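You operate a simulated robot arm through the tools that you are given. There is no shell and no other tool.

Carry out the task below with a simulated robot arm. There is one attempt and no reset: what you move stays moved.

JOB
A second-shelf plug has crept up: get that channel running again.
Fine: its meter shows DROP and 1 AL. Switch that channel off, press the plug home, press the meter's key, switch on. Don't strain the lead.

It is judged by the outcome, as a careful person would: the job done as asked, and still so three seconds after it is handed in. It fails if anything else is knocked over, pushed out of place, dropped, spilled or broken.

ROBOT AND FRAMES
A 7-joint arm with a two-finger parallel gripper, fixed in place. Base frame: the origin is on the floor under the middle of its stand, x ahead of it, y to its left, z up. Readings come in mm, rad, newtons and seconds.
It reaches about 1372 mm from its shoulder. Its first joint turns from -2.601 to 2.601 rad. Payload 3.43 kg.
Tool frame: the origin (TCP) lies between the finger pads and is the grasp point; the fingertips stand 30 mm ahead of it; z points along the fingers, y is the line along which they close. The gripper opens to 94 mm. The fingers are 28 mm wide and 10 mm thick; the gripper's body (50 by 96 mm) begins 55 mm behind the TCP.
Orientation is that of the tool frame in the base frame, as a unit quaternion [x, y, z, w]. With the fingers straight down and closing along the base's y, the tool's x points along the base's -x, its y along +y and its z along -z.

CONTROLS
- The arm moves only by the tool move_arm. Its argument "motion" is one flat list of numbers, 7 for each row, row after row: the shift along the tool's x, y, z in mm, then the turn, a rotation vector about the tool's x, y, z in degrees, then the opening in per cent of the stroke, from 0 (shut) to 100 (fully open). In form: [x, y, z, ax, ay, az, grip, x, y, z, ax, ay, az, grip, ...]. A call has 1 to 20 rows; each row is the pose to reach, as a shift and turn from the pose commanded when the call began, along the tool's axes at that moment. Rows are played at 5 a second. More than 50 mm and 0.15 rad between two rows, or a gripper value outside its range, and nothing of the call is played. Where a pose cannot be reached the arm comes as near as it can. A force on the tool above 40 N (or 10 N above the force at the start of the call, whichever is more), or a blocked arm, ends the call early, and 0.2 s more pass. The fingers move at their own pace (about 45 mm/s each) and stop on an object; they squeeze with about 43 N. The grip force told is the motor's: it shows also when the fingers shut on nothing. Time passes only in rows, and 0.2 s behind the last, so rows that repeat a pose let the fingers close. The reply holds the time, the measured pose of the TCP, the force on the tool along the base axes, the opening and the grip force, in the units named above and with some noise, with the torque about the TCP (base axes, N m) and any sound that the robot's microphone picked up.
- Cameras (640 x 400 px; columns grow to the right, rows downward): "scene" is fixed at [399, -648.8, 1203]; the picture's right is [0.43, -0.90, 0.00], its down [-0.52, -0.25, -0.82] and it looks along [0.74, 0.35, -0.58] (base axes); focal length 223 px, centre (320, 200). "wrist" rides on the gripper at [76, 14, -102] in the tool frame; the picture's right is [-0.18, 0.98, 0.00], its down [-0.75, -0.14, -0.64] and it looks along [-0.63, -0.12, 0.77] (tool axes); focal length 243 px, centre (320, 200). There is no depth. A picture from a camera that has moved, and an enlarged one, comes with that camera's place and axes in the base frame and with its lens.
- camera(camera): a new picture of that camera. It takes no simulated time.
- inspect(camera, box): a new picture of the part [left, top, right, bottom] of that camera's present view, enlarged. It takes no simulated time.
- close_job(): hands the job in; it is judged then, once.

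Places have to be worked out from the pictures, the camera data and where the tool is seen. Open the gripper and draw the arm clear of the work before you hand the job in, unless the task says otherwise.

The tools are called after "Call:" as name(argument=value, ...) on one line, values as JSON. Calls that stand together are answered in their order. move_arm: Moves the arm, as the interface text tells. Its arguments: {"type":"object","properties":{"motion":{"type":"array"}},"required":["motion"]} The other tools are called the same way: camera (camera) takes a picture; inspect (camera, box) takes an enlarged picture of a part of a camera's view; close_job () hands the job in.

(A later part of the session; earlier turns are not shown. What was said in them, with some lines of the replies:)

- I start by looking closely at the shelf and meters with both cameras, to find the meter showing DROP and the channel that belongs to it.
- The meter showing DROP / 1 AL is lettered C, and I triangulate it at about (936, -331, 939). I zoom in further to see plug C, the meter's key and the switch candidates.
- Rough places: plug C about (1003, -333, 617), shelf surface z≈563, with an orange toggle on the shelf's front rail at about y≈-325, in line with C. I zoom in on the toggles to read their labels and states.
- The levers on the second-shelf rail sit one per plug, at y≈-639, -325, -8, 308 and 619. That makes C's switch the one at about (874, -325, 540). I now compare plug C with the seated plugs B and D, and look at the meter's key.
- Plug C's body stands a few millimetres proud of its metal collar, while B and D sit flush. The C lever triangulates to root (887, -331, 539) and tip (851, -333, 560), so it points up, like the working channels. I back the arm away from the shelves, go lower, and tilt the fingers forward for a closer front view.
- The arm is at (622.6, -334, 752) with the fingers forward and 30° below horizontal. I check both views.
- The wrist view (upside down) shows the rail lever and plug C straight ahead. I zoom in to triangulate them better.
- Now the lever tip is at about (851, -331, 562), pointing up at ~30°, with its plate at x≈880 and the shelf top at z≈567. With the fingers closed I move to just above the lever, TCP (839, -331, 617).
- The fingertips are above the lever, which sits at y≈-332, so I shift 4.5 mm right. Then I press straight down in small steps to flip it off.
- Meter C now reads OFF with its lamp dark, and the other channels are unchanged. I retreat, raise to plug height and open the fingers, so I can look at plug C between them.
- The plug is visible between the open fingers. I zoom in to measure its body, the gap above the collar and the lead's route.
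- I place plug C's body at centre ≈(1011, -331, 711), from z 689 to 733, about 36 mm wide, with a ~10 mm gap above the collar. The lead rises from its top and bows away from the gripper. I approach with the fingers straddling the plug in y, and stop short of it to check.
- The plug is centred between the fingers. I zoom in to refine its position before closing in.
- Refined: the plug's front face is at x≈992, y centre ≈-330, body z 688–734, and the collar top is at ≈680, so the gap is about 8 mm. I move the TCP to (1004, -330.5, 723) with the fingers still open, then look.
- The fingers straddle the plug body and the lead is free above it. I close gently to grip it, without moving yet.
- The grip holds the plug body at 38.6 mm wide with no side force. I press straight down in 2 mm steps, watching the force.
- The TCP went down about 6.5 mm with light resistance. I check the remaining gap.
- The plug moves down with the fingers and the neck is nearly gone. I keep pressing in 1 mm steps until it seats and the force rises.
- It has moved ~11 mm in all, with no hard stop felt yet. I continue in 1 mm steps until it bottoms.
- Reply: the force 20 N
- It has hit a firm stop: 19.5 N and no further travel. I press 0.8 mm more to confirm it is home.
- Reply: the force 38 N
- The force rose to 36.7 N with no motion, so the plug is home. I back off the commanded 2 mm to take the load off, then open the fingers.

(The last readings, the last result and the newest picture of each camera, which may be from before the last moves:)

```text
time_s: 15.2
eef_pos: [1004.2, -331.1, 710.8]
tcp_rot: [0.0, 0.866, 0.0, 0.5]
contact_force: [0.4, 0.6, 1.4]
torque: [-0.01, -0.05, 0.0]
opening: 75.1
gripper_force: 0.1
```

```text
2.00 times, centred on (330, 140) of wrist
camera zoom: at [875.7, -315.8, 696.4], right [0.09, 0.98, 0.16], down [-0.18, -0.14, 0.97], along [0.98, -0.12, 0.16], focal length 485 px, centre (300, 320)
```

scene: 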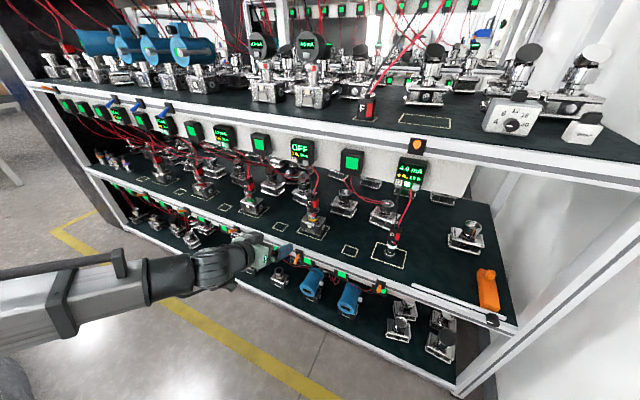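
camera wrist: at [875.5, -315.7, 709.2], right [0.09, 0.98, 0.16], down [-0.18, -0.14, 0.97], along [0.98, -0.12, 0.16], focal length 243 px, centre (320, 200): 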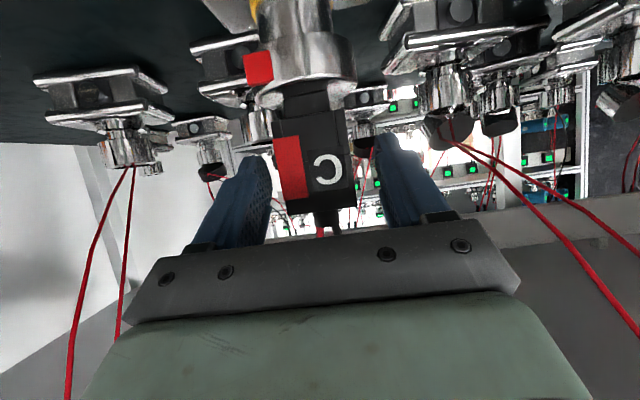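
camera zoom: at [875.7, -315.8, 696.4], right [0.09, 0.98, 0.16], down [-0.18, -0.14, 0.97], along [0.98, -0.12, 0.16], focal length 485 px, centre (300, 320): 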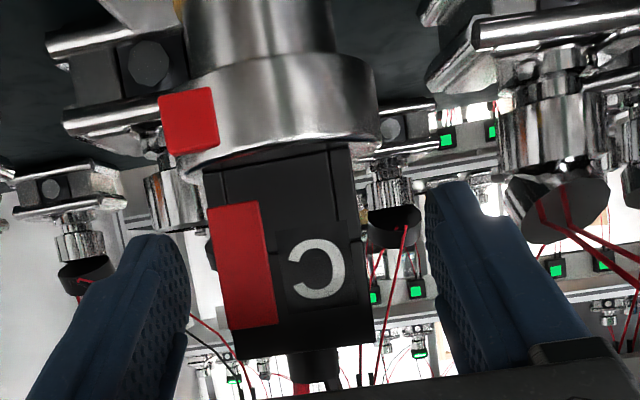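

The plug body now sits on the collar and the fingers are clear. I retreat straight back along -x.

Call:
move_arm(motion=[10, 0, -17.3, 0, 0, 0, 80, 30, 0, -52, 0, 0, 0, 80, 52, 0, -90, 0, 0, 0, 80, 74, 0, -128, 0, 0, 0, 80, 95, 0, -164.5, 0, 0, 0, 60, 115, 0, -199, 0, 0, 0, 30, 115, 0, -199, 0, 0, 0, 0, 115, 0, -199, 0, 0, 0, 0])

Call:
camera(camera="wrist")

Call:
inspect(camera="scene", box=[275, 130, 345, 240])

Call:
inspect(camera="scene", box=[300, 185, 325, 215])

```text
time_s: 17.0
eef_pos: [773.6, -334.2, 714.5]
tcp_rot: [0.001, 0.866, -0.001, 0.499]
contact_force: [0.6, 0.2, 0.2]
torque: [-0.03, -0.01, 0.01]
opening: 0.0
gripper_force: 8.5
```

```text
taken
camera wrist: at [646.4, -318.8, 698.8], right [0.09, 0.98, 0.16], down [-0.18, -0.14, 0.97], along [0.98, -0.12, 0.16], focal length 243 px, centre (320, 200)
```

wrist: 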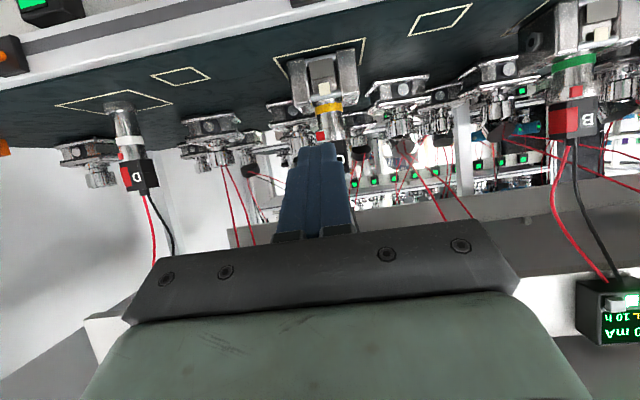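

```text
3.64 times, centred on (310, 185) of scene
camera zoom: at [399.0, -648.8, 1203.0], right [0.43, -0.9, 0.0], down [-0.52, -0.25, -0.82], along [0.74, 0.35, -0.58], focal length 810 px, centre (356, 254)
```

zoom: 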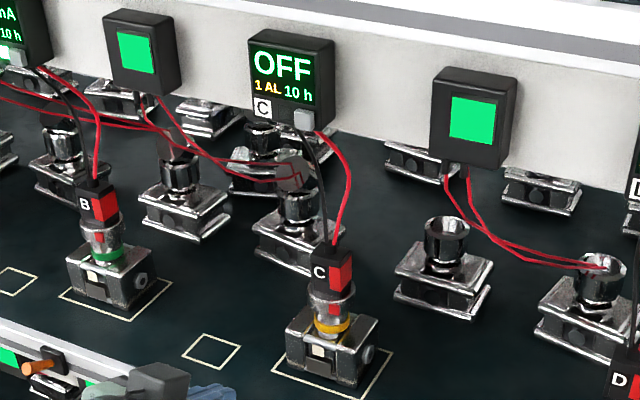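

```text
13.33 times, centred on (312, 200) of scene
camera zoom: at [399.0, -648.8, 1203.0], right [0.43, -0.9, 0.0], down [-0.52, -0.25, -0.82], along [0.74, 0.35, -0.58], focal length 2972 px, centre (420, 200)
```

zoom: 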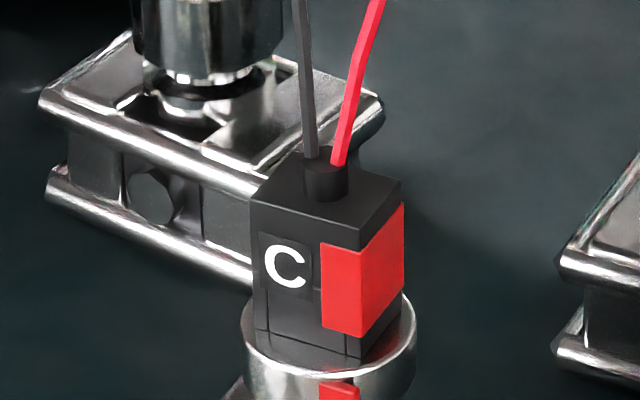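

Plug C now sits flush on its collar, like B. The meter's key triangulates to about (925, -353, 909). I go up in front of the meter with the fingers open, to see it between them.

Call:
move_arm(motion=[-35, -4, -15, 0, 0, 0, 30, -72, -9, -30, 0, 0, 0, 60, -110, -14, -46, 0, 0, 0, 100, -148, -18, -62, 0, 0, 0, 100, -186, -22.5, -77.6, 0, 0, 0, 100, -186, -22.5, -77.6, 0, 0, 0, 100])

Call:
camera(camera="wrist")

Call:
inspect(camera="wrist", box=[250, 100, 410, 230])

Call:
inspect(camera="scene", box=[230, 100, 350, 200])

```text
time_s: 18.4
eef_pos: [801.0, -353.9, 913.8]
tcp_rot: [-0.001, 0.866, 0.001, 0.5]
contact_force: [0.1, 0.7, 0.6]
torque: [0.03, 0.0, -0.02]
opening: 94.0
gripper_force: 0.1
```

```text
taken
camera wrist: at [672.8, -339.3, 898.4], right [0.09, 0.98, 0.16], down [-0.18, -0.14, 0.97], along [0.98, -0.12, 0.16], focal length 243 px, centre (320, 200)
```

wrist: 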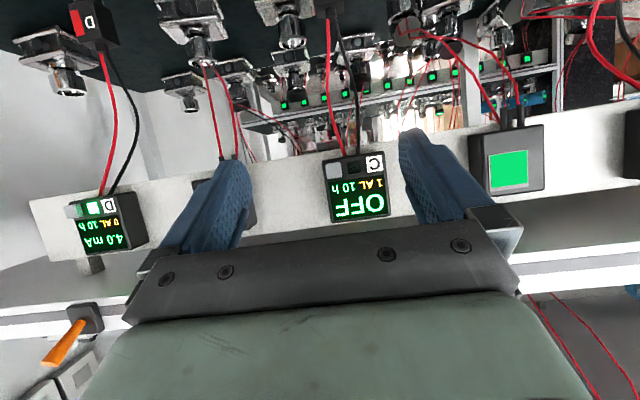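

```text
3.08 times, centred on (330, 165) of wrist
camera zoom: at [672.8, -339.3, 898.4], right [0.09, 0.98, 0.16], down [-0.18, -0.14, 0.97], along [0.98, -0.12, 0.16], focal length 746 px, centre (289, 308)
```

zoom: 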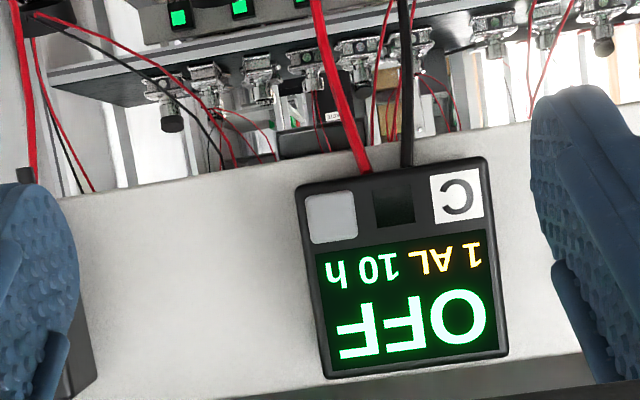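

```text
4.00 times, centred on (290, 150) of scene
camera zoom: at [399.0, -648.8, 1203.0], right [0.43, -0.9, 0.0], down [-0.52, -0.25, -0.82], along [0.74, 0.35, -0.58], focal length 892 px, centre (440, 400)
```

zoom: 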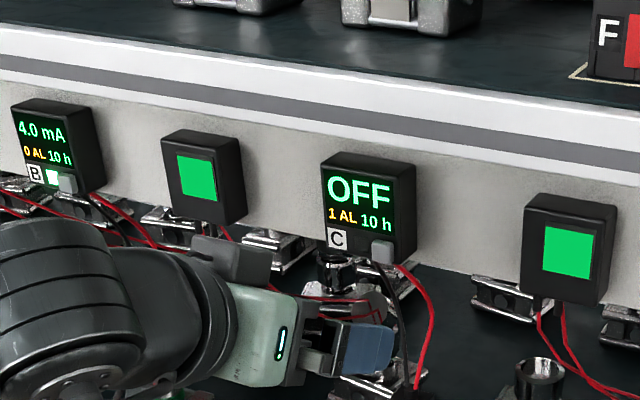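

The key face centre is confirmed at about (924.5, -352, 910). I close the fingers and bring the fingertip edge to ~23 mm in front of the key.

Call:
move_arm(motion=[0, 0.2, 0, 0, 0, 0, 50, -2, 0.4, 3, 0, 0, 0, 0, -4, 0.6, 6, 0, 0, 0, 0, -10, 0.8, 16, 0, 0, 0, 0, -18, 1, 30, 0, 0, 0, 0, -27, 1, 45, 0, 0, 0, 0, -34.9, 1, 58.4, 0, 0, 0, 0, -34.9, 1, 58.4, 0, 0, 0, 0])

Call:
inspect(camera="scene", box=[240, 110, 350, 200])

Call:
camera(camera="wrist")

```text
time_s: 20.2
eef_pos: [867.1, -352.0, 913.1]
tcp_rot: [0.0, 0.866, 0.0, 0.5]
contact_force: [0.7, -0.7, 0.5]
torque: [-0.01, 0.05, -0.01]
opening: 0.0
gripper_force: 32.4
```

```text
4.44 times, centred on (295, 155) of scene
camera zoom: at [399.0, -648.8, 1203.0], right [0.43, -0.9, 0.0], down [-0.52, -0.25, -0.82], along [0.74, 0.35, -0.58], focal length 991 px, centre (431, 400)
```

zoom: 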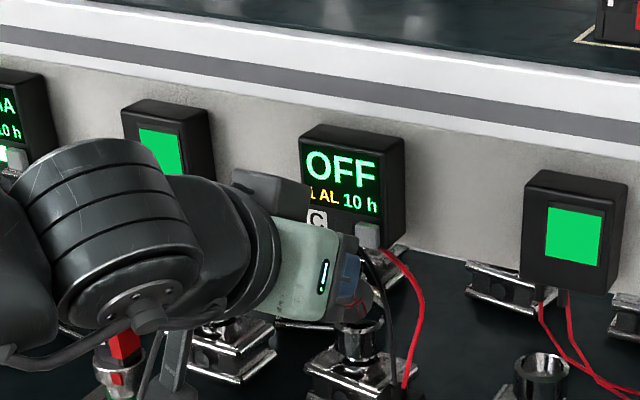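

```text
taken
camera wrist: at [739.3, -337.5, 898.2], right [0.09, 0.98, 0.16], down [-0.18, -0.14, 0.97], along [0.98, -0.12, 0.16], focal length 243 px, centre (320, 200)
```

wrist: 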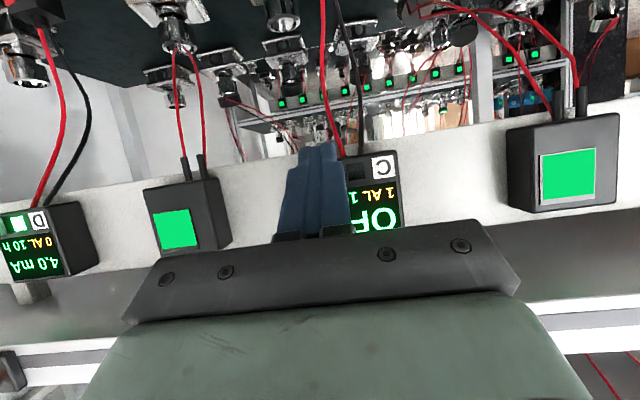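

The fingertip is aligned with the key. I press forward along +x in small steps.

Call:
move_arm(motion=[-4, 0, 6.9, 0, 0, 0, 0, -8, 0, 13.9, 0, 0, 0, 0, -10, 0, 17.3, 0, 0, 0, 0, -11, 0, 19, 0, 0, 0, 0, -12, 0, 20.8, 0, 0, 0, 0])

Call:
inspect(camera="scene", box=[240, 110, 350, 200])

```text
time_s: 21.4
eef_pos: [891.4, -351.9, 913.5]
tcp_rot: [0.0, 0.867, 0.0, 0.499]
contact_force: [-2.4, -0.2, -0.3]
torque: [0.04, 0.06, 0.04]
opening: 0.0
gripper_force: 32.6
```

```text
4.44 times, centred on (295, 155) of scene
camera zoom: at [399.0, -648.8, 1203.0], right [0.43, -0.9, 0.0], down [-0.52, -0.25, -0.82], along [0.74, 0.35, -0.58], focal length 991 px, centre (431, 400)
```

zoom: 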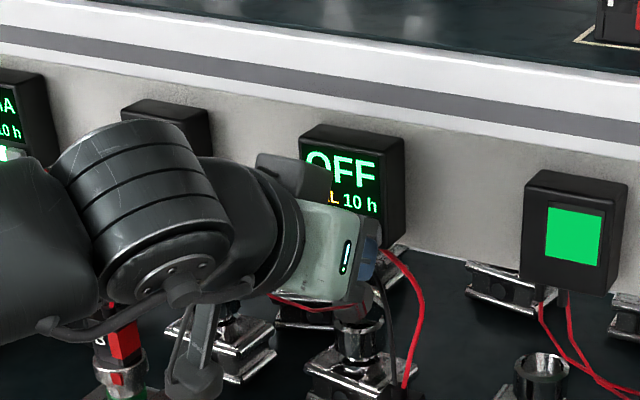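

First contact with the key, at -2.4 N. I press on in 1 mm steps.

Call:
move_arm(motion=[-0.5, 0, 0.87, 0, 0, 0, 0, -1, 0, 1.73, 0, 0, 0, 0, -1.5, 0, 2.6, 0, 0, 0, 0, -1.5, 0, 2.6, 0, 0, 0, 0])

Call:
inspect(camera="scene", box=[270, 120, 330, 180])

```text
time_s: 22.4
eef_pos: [894.7, -351.8, 913.9]
tcp_rot: [0.0, 0.866, 0.0, 0.501]
contact_force: [-9.4, 0.1, -1.9]
torque: [-0.03, 0.1, -0.02]
opening: 0.0
gripper_force: 33.3
```

```text
6.67 times, centred on (300, 150) of scene
camera zoom: at [399.0, -648.8, 1203.0], right [0.43, -0.9, 0.0], down [-0.52, -0.25, -0.82], along [0.74, 0.35, -0.58], focal length 1486 px, centre (453, 533)
```

zoom: 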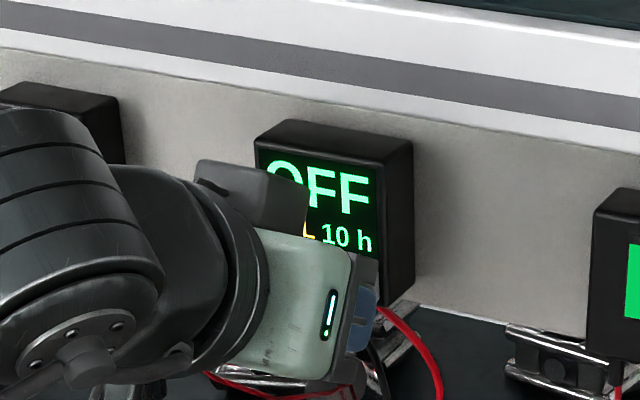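

The key gives about 3 mm at 9 N. I look at the meter's alarm count from the wrist camera before deciding whether more travel is needed.

Call:
inspect(camera="wrist", box=[280, 100, 420, 240])

```text
2.86 times, centred on (350, 170) of wrist
camera zoom: at [766.3, -337.1, 898.5], right [0.09, 0.98, 0.16], down [-0.18, -0.14, 0.97], along [0.98, -0.12, 0.16], focal length 693 px, centre (234, 286)
```

zoom: 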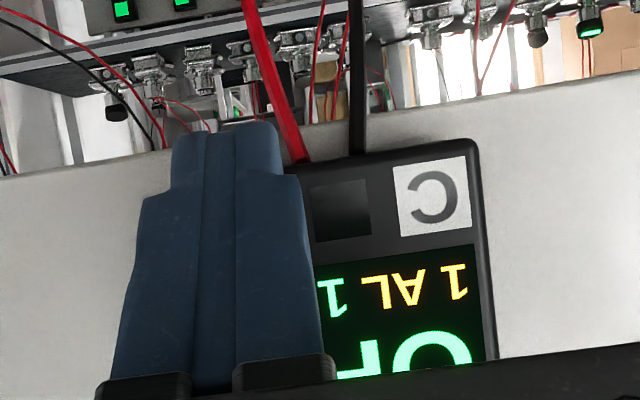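

Still 1 AL, so the key isn't fully pressed yet. I push a little further.

Call:
move_arm(motion=[-0.5, 0, 0.87, 0, 0, 0, 0, -1, 0, 1.73, 0, 0, 0, 0, -1, 0, 1.73, 0, 0, 0, 0])

Call:
inspect(camera="wrist", box=[280, 100, 420, 240])

```text
time_s: 23.2
eef_pos: [894.8, -352.4, 913.5]
tcp_rot: [0.0, 0.866, 0.0, 0.5]
contact_force: [-18.9, 0.8, -1.1]
torque: [-0.02, 0.05, 0.04]
opening: 0.0
gripper_force: 33.3
```

```text
2.86 times, centred on (350, 170) of wrist
camera zoom: at [767.8, -337.1, 898.4], right [0.09, 0.98, 0.16], down [-0.18, -0.14, 0.97], along [0.98, -0.12, 0.16], focal length 693 px, centre (234, 286)
```

zoom: 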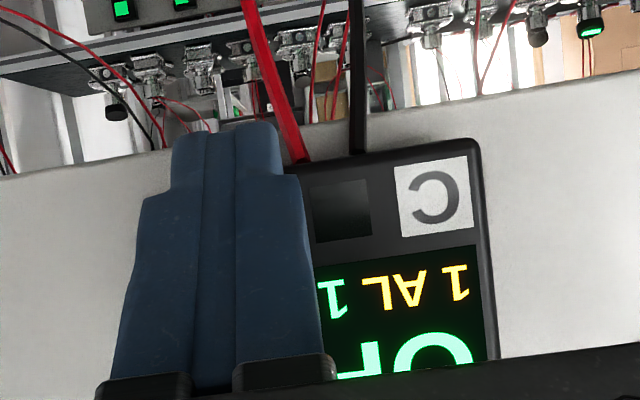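

The key has reached its stop at about 19 N. I hold it briefly, then back off and read the display.

Call:
move_arm(motion=[0, 0, 0, 0, 0, 0, 0, 0, 0, 0, 0, 0, 0, 0, 5, 0, -8.7, 0, 0, 0, 0, 17, 0, -29.4, 0, 0, 0, 0, 37, 0, -64, 0, 0, 0, 0, 50, 0, -86.6, 0, 0, 0, 40, 50, 0, -86.6, 0, 0, 0, 100, 50, 0, -86.6, 0, 0, 0, 100])

Call:
inspect(camera="wrist", box=[250, 100, 410, 230])

Call:
inspect(camera="scene", box=[230, 110, 450, 250])

```text
time_s: 25.0
eef_pos: [795.7, -351.3, 915.4]
tcp_rot: [0.0, 0.866, 0.0, 0.5]
contact_force: [-0.1, -0.3, -0.1]
torque: [0.02, -0.01, -0.04]
opening: 66.9
gripper_force: 0.1
```

```text
3.08 times, centred on (330, 165) of wrist
camera zoom: at [668.6, -336.8, 899.3], right [0.09, 0.98, 0.16], down [-0.18, -0.14, 0.97], along [0.98, -0.12, 0.16], focal length 746 px, centre (289, 308)
```

zoom: 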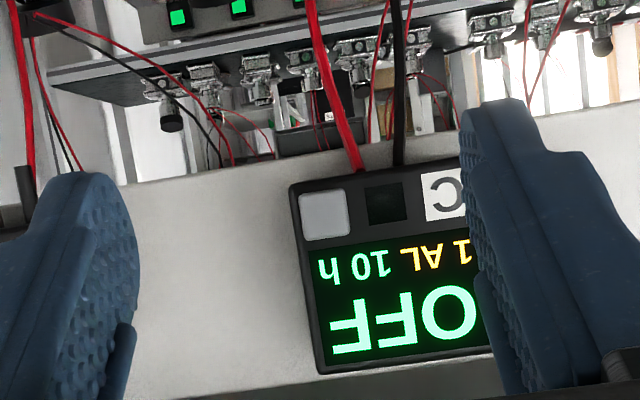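

```text
2.86 times, centred on (340, 180) of scene
camera zoom: at [399.0, -648.8, 1203.0], right [0.43, -0.9, 0.0], down [-0.52, -0.25, -0.82], along [0.74, 0.35, -0.58], focal length 637 px, centre (263, 257)
```

zoom: 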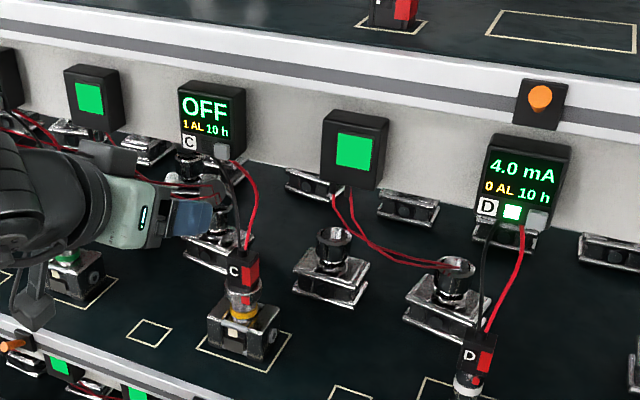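

The display still reads 1 AL after the press, so I want to be sure the key really registered. I press again slightly higher, nearer the key's centre, and read force against travel.

Call:
move_arm(motion=[0, 0, 0, 0, 0, 0, 40, -5, 0, 5, 0, 0, 0, 0, -12, 0, 16, 0, 0, 0, 0, -22, 0, 33, 0, 0, 0, 0, -34, 0, 53, 0, 0, 0, 0, -46.6, 0, 74.7, 0, 0, 0, 0, -46.6, 0, 74.7, 0, 0, 0, 0])

Call:
inspect(camera="wrist", box=[280, 100, 420, 240])

Call:
inspect(camera="scene", box=[285, 135, 325, 175])

```text
time_s: 26.6
eef_pos: [885.5, -350.7, 915.4]
tcp_rot: [0.0, 0.866, 0.0, 0.5]
contact_force: [-0.7, -0.2, 0.0]
torque: [-0.01, 0.05, -0.01]
opening: 0.1
gripper_force: 33.1
```

```text
2.86 times, centred on (350, 170) of wrist
camera zoom: at [756.5, -335.5, 901.0], right [0.09, 0.98, 0.16], down [-0.18, -0.14, 0.97], along [0.98, -0.12, 0.16], focal length 693 px, centre (234, 286)
```

zoom: 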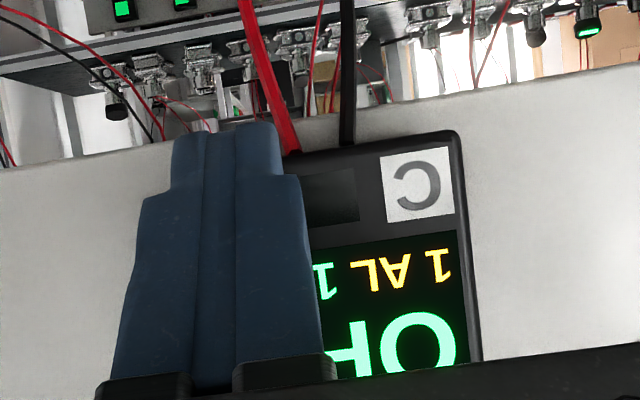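

```text
10.00 times, centred on (305, 155) of scene
camera zoom: at [399.0, -648.8, 1203.0], right [0.43, -0.9, 0.0], down [-0.52, -0.25, -0.82], along [0.74, 0.35, -0.58], focal length 2229 px, centre (470, 650)
```

zoom: 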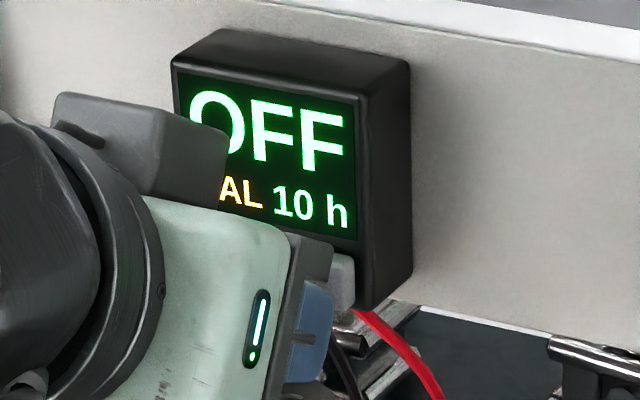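

The fingertip is just in front of the key. I step forward and read the force at each stage.

Call:
move_arm(motion=[-1.5, 0, 2.6, 0, 0, 0, 0, -3, 0, 5.2, 0, 0, 0, 0, -4, 0, 6.93, 0, 0, 0, 0])

Call:
inspect(camera="scene", box=[285, 135, 325, 175])

```text
time_s: 27.4
eef_pos: [891.1, -351.9, 914.4]
tcp_rot: [0.0, 0.866, 0.0, 0.501]
contact_force: [-1.6, 0.6, -1.0]
torque: [-0.01, 0.05, -0.02]
opening: 0.0
gripper_force: 33.2
```

```text
10.00 times, centred on (305, 155) of scene
camera zoom: at [399.0, -648.8, 1203.0], right [0.43, -0.9, 0.0], down [-0.52, -0.25, -0.82], along [0.74, 0.35, -0.58], focal length 2229 px, centre (470, 650)
```

zoom: 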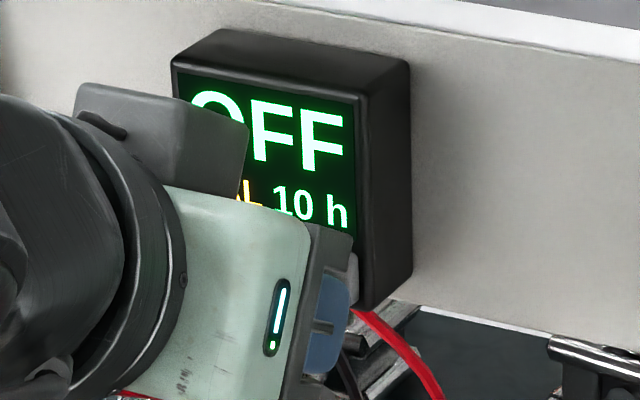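

Call:
move_arm(motion=[-1, 0, 1.73, 0, 0, 0, 0, -1, 0, 1.73, 0, 0, 0, 0])

```text
time_s: 28.0
eef_pos: [894.2, -351.7, 916.4]
tcp_rot: [0.0, 0.866, 0.0, 0.5]
contact_force: [-6.9, 0.1, -3.3]
torque: [0.03, 0.06, 0.0]
opening: 0.0
gripper_force: 32.9
```

At commanded x≈895 the key pushes back with about 7 N, so it is being pressed. I go another 3 mm and hold, to take it fully to its stop.

Call:
move_arm(motion=[-0.75, 0, 1.3, 0, 0, 0, 0, -1.5, 0, 2.6, 0, 0, 0, 0, -1.5, 0, 2.6, 0, 0, 0, 0, -1.5, 0, 2.6, 0, 0, 0, 0])

Call:
inspect(camera="wrist", box=[280, 100, 420, 240])

Call:
inspect(camera="scene", box=[285, 135, 325, 175])

```text
time_s: 29.0
eef_pos: [897.2, -352.6, 915.7]
tcp_rot: [0.0, 0.867, 0.0, 0.499]
contact_force: [-23.8, 1.3, -6.6]
torque: [-0.01, 0.27, 0.1]
opening: 0.1
gripper_force: 32.5
```

```text
2.86 times, centred on (350, 170) of wrist
camera zoom: at [768.6, -336.9, 901.2], right [0.09, 0.98, 0.16], down [-0.18, -0.14, 0.97], along [0.98, -0.12, 0.16], focal length 693 px, centre (234, 286)
```

zoom: 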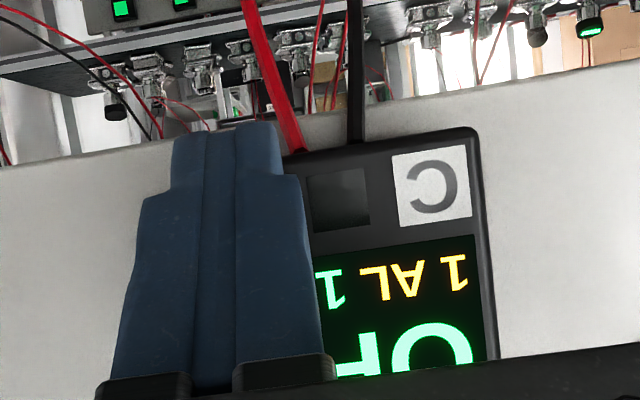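

```text
10.00 times, centred on (305, 155) of scene
camera zoom: at [399.0, -648.8, 1203.0], right [0.43, -0.9, 0.0], down [-0.52, -0.25, -0.82], along [0.74, 0.35, -0.58], focal length 2229 px, centre (470, 650)
```

zoom: 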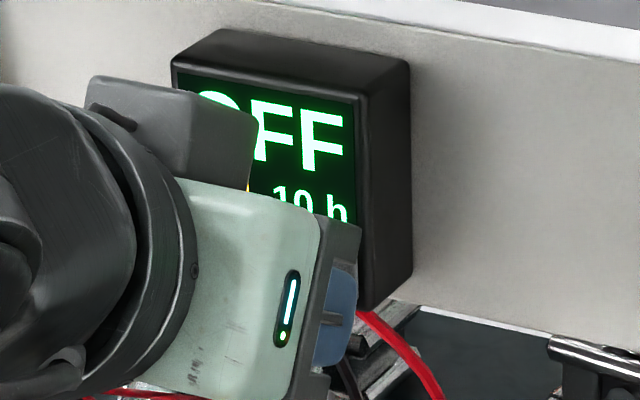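

Force against travel shows the key spring and then a hard stop (7 N, then 24 N), so it is fully pressed. I release it, back away and go down to view the switch lever.

Call:
move_arm(motion=[8, 0, -13.9, 0, 0, 0, 0, 28, 0, -48.5, 0, 0, 0, 0, 50, 0, -86.6, 0, 0, 0, 0, 90, 3, -77.5, 0, 0, 0, 0, 130, 5.5, -68.5, 0, 0, 0, 0, 171, 8, -59, 0, 0, 0, 0, 211, 10.5, -50, 0, 0, 0, 0, 252, 13, -41, 0, 0, 0, 0, 292, 16, -32, 0, 0, 0, 0, 332, 18.5, -22.5, 0, 0, 0, 0, 372.7, 21, -13.5, 0, 0, 0, 0, 372.7, 21, -13.5, 0, 0, 0, 0])

Call:
camera(camera="wrist")

Call:
inspect(camera="scene", box=[270, 130, 340, 280])

Call:
inspect(camera="scene", box=[275, 235, 325, 275])

```text
time_s: 31.6
eef_pos: [698.2, -331.0, 599.3]
tcp_rot: [0.0, 0.866, -0.001, 0.5]
contact_force: [0.5, 0.6, -1.0]
torque: [0.0, -0.04, 0.02]
opening: 0.0
gripper_force: 33.2
```

```text
taken
camera wrist: at [571.0, -315.9, 583.7], right [0.09, 0.98, 0.16], down [-0.18, -0.14, 0.97], along [0.98, -0.12, 0.16], focal length 243 px, centre (320, 200)
```

wrist: 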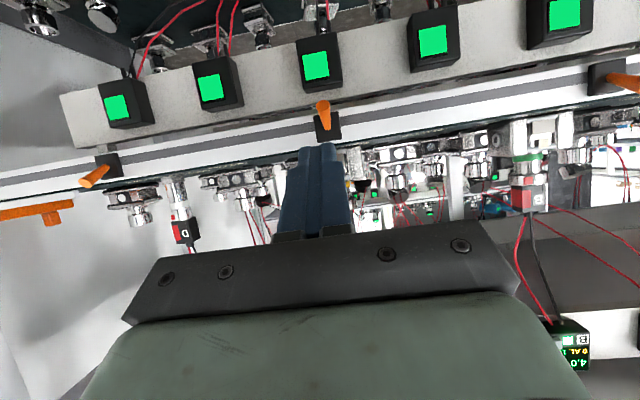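

```text
2.67 times, centred on (305, 205) of scene
camera zoom: at [399.0, -648.8, 1203.0], right [0.43, -0.9, 0.0], down [-0.52, -0.25, -0.82], along [0.74, 0.35, -0.58], focal length 594 px, centre (360, 187)
```

zoom: 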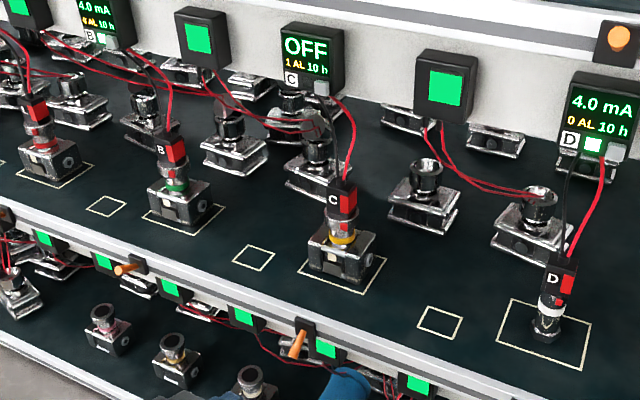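

```text
10.00 times, centred on (300, 255) of scene
camera zoom: at [399.0, -648.8, 1203.0], right [0.43, -0.9, 0.0], down [-0.52, -0.25, -0.82], along [0.74, 0.35, -0.58], focal length 2229 px, centre (520, -350)
```

zoom: 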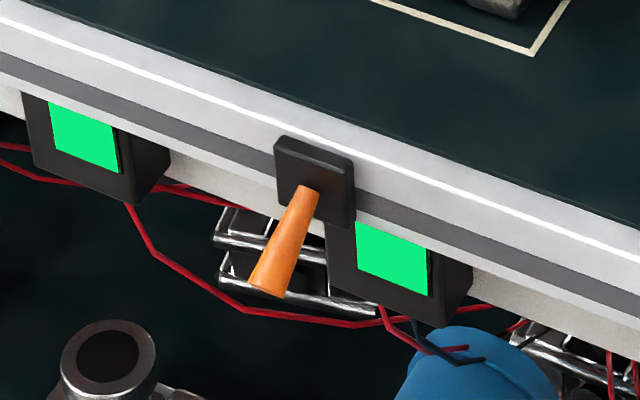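

The lever is down, with its tip at about (853, -331, 526). I move below and in front of it, with the fingers closer to horizontal (10° below), ready to push it up.

Call:
move_arm(motion=[12.6, 0, 33.2, 0, -5, 0, 0, 25.2, 0, 66.5, 0, -10, 0, 0, 37.7, 0, 99.7, 0, -15, 0, 0, 50.3, 0, 132.9, 0, -20, 0, 0, 50.3, 0, 132.9, 0, -20, 0, 0])

Call:
camera(camera="wrist")

Call:
camera(camera="scene")

Call:
inspect(camera="scene", box=[200, 130, 320, 210])

```text
time_s: 32.8
eef_pos: [788.2, -331.8, 487.7]
tcp_rot: [0.0, 0.765, 0.0, 0.644]
contact_force: [0.1, 0.3, -0.3]
torque: [0.01, 0.0, -0.02]
opening: 0.0
gripper_force: 32.1
```

```text
taken
camera wrist: at [674.0, -316.5, 430.7], right [0.03, 0.98, 0.18], down [-0.5, -0.14, 0.85], along [0.86, -0.12, 0.49], focal length 243 px, centre (320, 200)
```

wrist: 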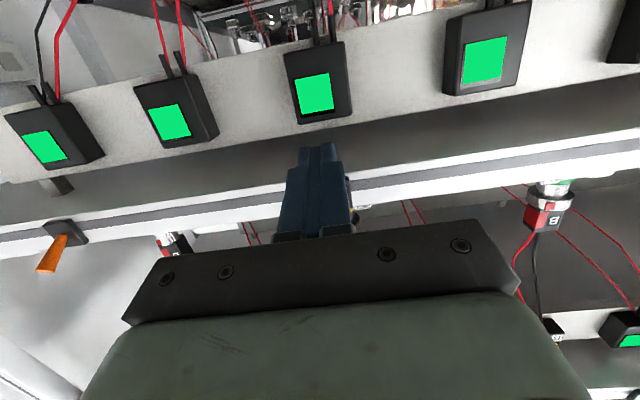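

```text
taken
```

scene: 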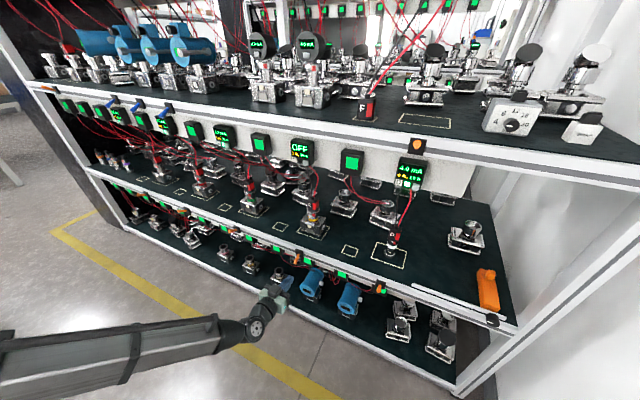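

```text
5.00 times, centred on (260, 170) of scene
camera zoom: at [399.0, -648.8, 1203.0], right [0.43, -0.9, 0.0], down [-0.52, -0.25, -0.82], along [0.74, 0.35, -0.58], focal length 1114 px, centre (620, 350)
```

zoom: 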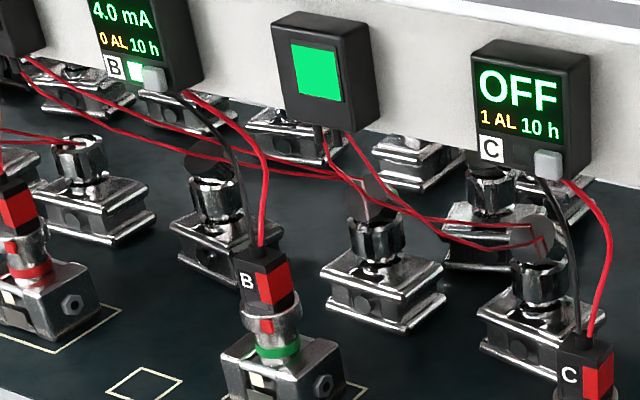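

All other meters are unchanged, and B still reads 0 AL. I slide the closed fingers under the lever and raise them in small steps.

Call:
move_arm(motion=[-4, 0, 22.7, 0, 0, 0, 0, -8, 0, 45.3, 0, 0, 0, 0, -17.9, 0, 43.6, 0, 0, 0, 0, -25.7, 0, 42.2, 0, 0, 0, 0, -31.6, 0, 41.1, 0, 0, 0, 0, -37.6, 0, 40.1, 0, 0, 0, 0, -43.5, 0, 39, 0, 0, 0, 0, -49.4, 0, 38, 0, 0, 0, 0])

Call:
inspect(camera="scene", box=[250, 130, 350, 280])

```text
time_s: 34.6
eef_pos: [836.7, -332.8, 532.9]
tcp_rot: [0.001, 0.766, -0.001, 0.643]
contact_force: [-0.4, 0.8, 0.4]
torque: [-0.01, 0.0, 0.0]
opening: 0.0
gripper_force: 32.4
```

```text
2.67 times, centred on (300, 205) of scene
camera zoom: at [399.0, -648.8, 1203.0], right [0.43, -0.9, 0.0], down [-0.52, -0.25, -0.82], along [0.74, 0.35, -0.58], focal length 594 px, centre (373, 187)
```

zoom: 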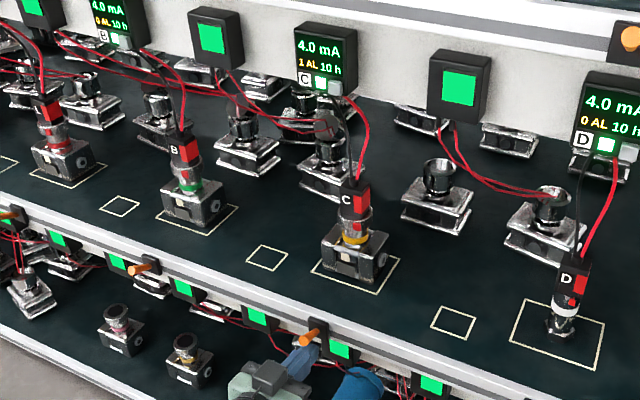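

Meter C reads 4.0 mA with a green lamp, so the channel runs again. I lower the fingers slightly off the lever, draw straight back, and then check the lever and all the meters.

Call:
move_arm(motion=[11.8, 0, 2.1, 0, 0, 0, 0, 19, 0, -37, 0, 0, 0, 0, 26, 0, -75, 0, 0, 0, 0, 32, 0, -110, 0, 0, 0, 0, 37.9, 0, -145.7, 0, 0, 0, 40, 46, 0, -190, 0, 0, 0, 80, 54, 0, -235, 0, 0, 0, 80, 54, 0, -235, 0, 0, 0, 80])

Call:
camera(camera="scene")

Call:
inspect(camera="scene", box=[275, 235, 325, 275])

Call:
inspect(camera="scene", box=[280, 132, 325, 172])

Call:
inspect(camera="scene", box=[60, 80, 300, 250])

```text
time_s: 36.4
eef_pos: [592.4, -331.4, 520.0]
tcp_rot: [0.0, 0.766, 0.0, 0.643]
contact_force: [-0.3, 0.1, 0.2]
torque: [0.01, 0.01, 0.0]
opening: 75.1
gripper_force: 0.0
```

```text
taken
```

scene: 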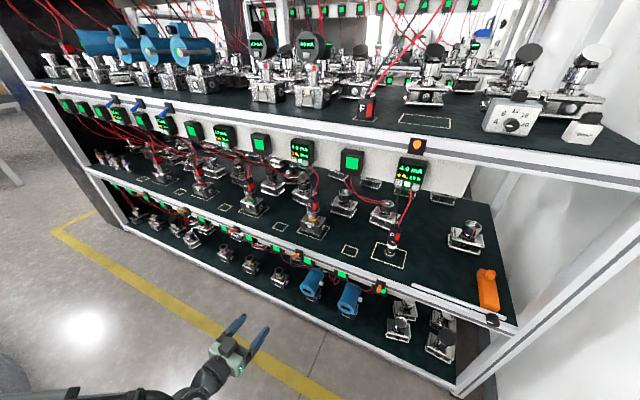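

```text
10.00 times, centred on (300, 255) of scene
camera zoom: at [399.0, -648.8, 1203.0], right [0.43, -0.9, 0.0], down [-0.52, -0.25, -0.82], along [0.74, 0.35, -0.58], focal length 2229 px, centre (520, -350)
```

zoom: 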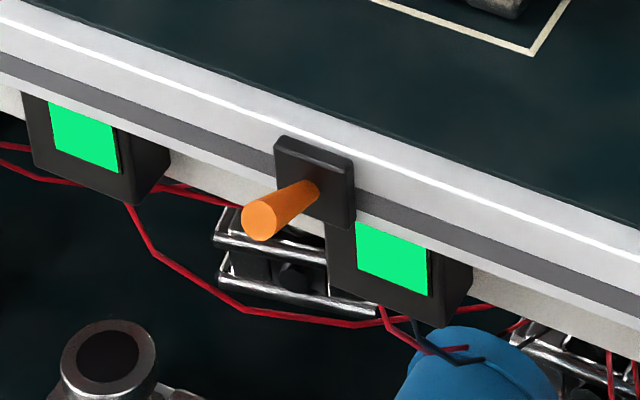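

```text
10.00 times, centred on (302, 152) of scene
camera zoom: at [399.0, -648.8, 1203.0], right [0.43, -0.9, 0.0], down [-0.52, -0.25, -0.82], along [0.74, 0.35, -0.58], focal length 2229 px, centre (495, 680)
```

zoom: 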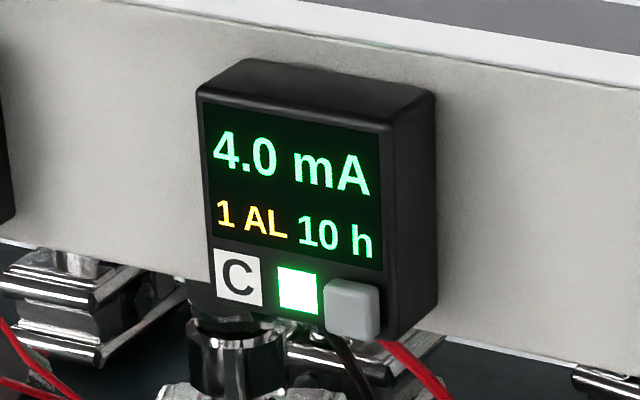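

```text
2.35 times, centred on (180, 165) of scene
camera zoom: at [399.0, -648.8, 1203.0], right [0.43, -0.9, 0.0], down [-0.52, -0.25, -0.82], along [0.74, 0.35, -0.58], focal length 524 px, centre (649, 282)
```

zoom: 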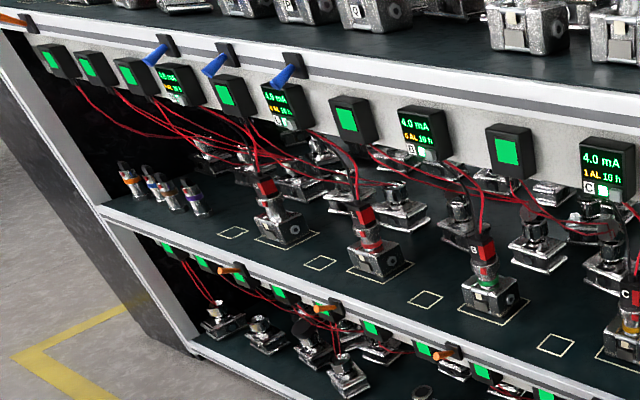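

Channel C reads 4.0 mA with a green lamp. The lever is back up as at the start, and the "1 AL" count stays as a log. I let a second pass, draw back a little more with the gripper open, and check the plug and neighbours once more.

Call:
move_arm(motion=[-5, 0, -30, 0, 0, 0, 100, -10, 0, -60, 0, 0, 0, 100, -10, 0, -60, 0, 0, 0, 100, -10, 0, -60, 0, 0, 0, 100, -10, 0, -60, 0, 0, 0, 100, -10, 0, -60, 0, 0, 0, 100])

Call:
inspect(camera="scene", box=[240, 110, 480, 280])

Call:
inspect(camera="scene", box=[290, 140, 340, 235])

Call:
inspect(camera="scene", box=[200, 210, 420, 320])

```text
time_s: 37.8
eef_pos: [537.3, -328.4, 540.3]
tcp_rot: [0.0, 0.766, 0.0, 0.643]
contact_force: [-0.6, 0.6, 0.2]
torque: [0.01, 0.0, 0.0]
opening: 94.2
gripper_force: 0.0
```

```text
2.35 times, centred on (360, 195) of scene
camera zoom: at [399.0, -648.8, 1203.0], right [0.43, -0.9, 0.0], down [-0.52, -0.25, -0.82], along [0.74, 0.35, -0.58], focal length 524 px, centre (226, 212)
```

zoom: 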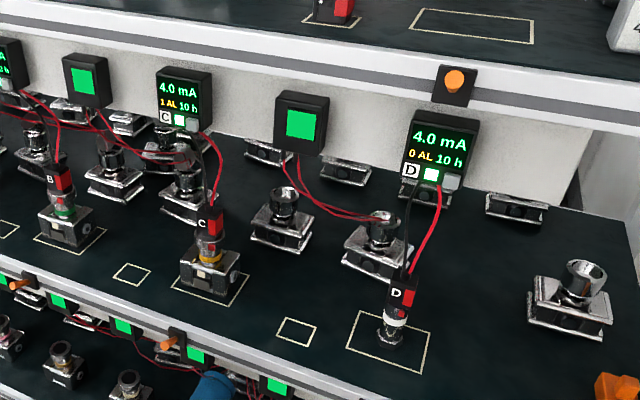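

```text
4.21 times, centred on (315, 188) of scene
camera zoom: at [399.0, -648.8, 1203.0], right [0.43, -0.9, 0.0], down [-0.52, -0.25, -0.82], along [0.74, 0.35, -0.58], focal length 938 px, centre (341, 253)
```

zoom: 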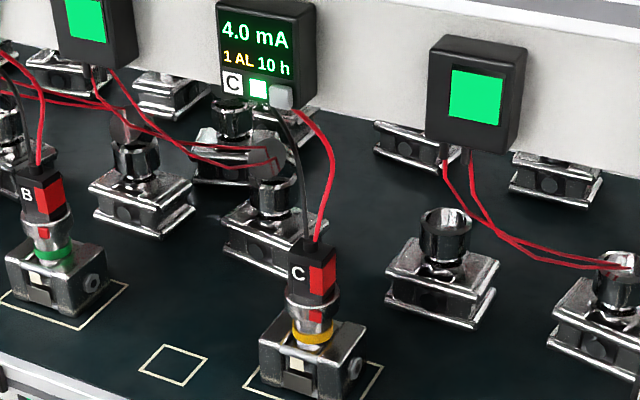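

```text
2.91 times, centred on (310, 265) of scene
camera zoom: at [399.0, -648.8, 1203.0], right [0.43, -0.9, 0.0], down [-0.52, -0.25, -0.82], along [0.74, 0.35, -0.58], focal length 648 px, centre (349, 11)
```

zoom: 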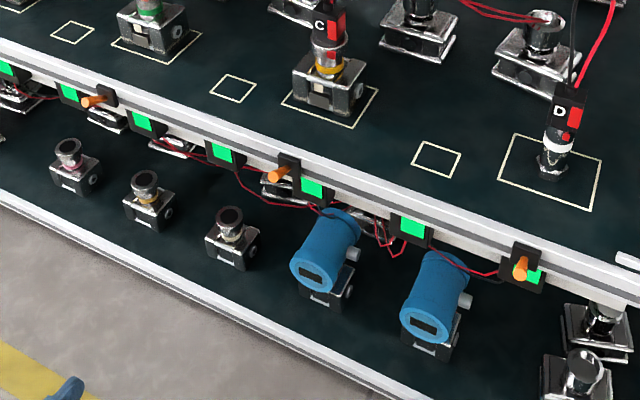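

Channel C holds at 4.0 mA with a green lamp, its plug is flush and its lever is up. The lead is free, nothing else looks out of place, and the arm is clear with the gripper open. I hand the job in.

Call:
close_job()

```text
The job is handed in.
```

Channel C on the second shelf is running again: its meter reads 4.0 mA with a green lamp, and it held there until I handed the job in.

- **Switch off:** I pushed C's lever on the shelf's front rail down, and the meter changed from DROP to OFF.
- **Plug:** I gripped the plug body by its sides and pressed it down about 10 mm to a firm stop. It now sits flush on its collar, and the lead was never touched or pulled.
- **Key:** I pressed the meter's key to its stop twice while the channel was off. I repeated it because the display hadn't changed after the first press.
- **Switch on:** I pushed the lever back up, and the meter came back at 4.0 mA.

The meter still shows "1 AL". The key did not reset that number, so I took it to be a count of past alarms and left it.

The other meters I checked are unchanged and nothing else looks moved. The arm is drawn back with the gripper open.
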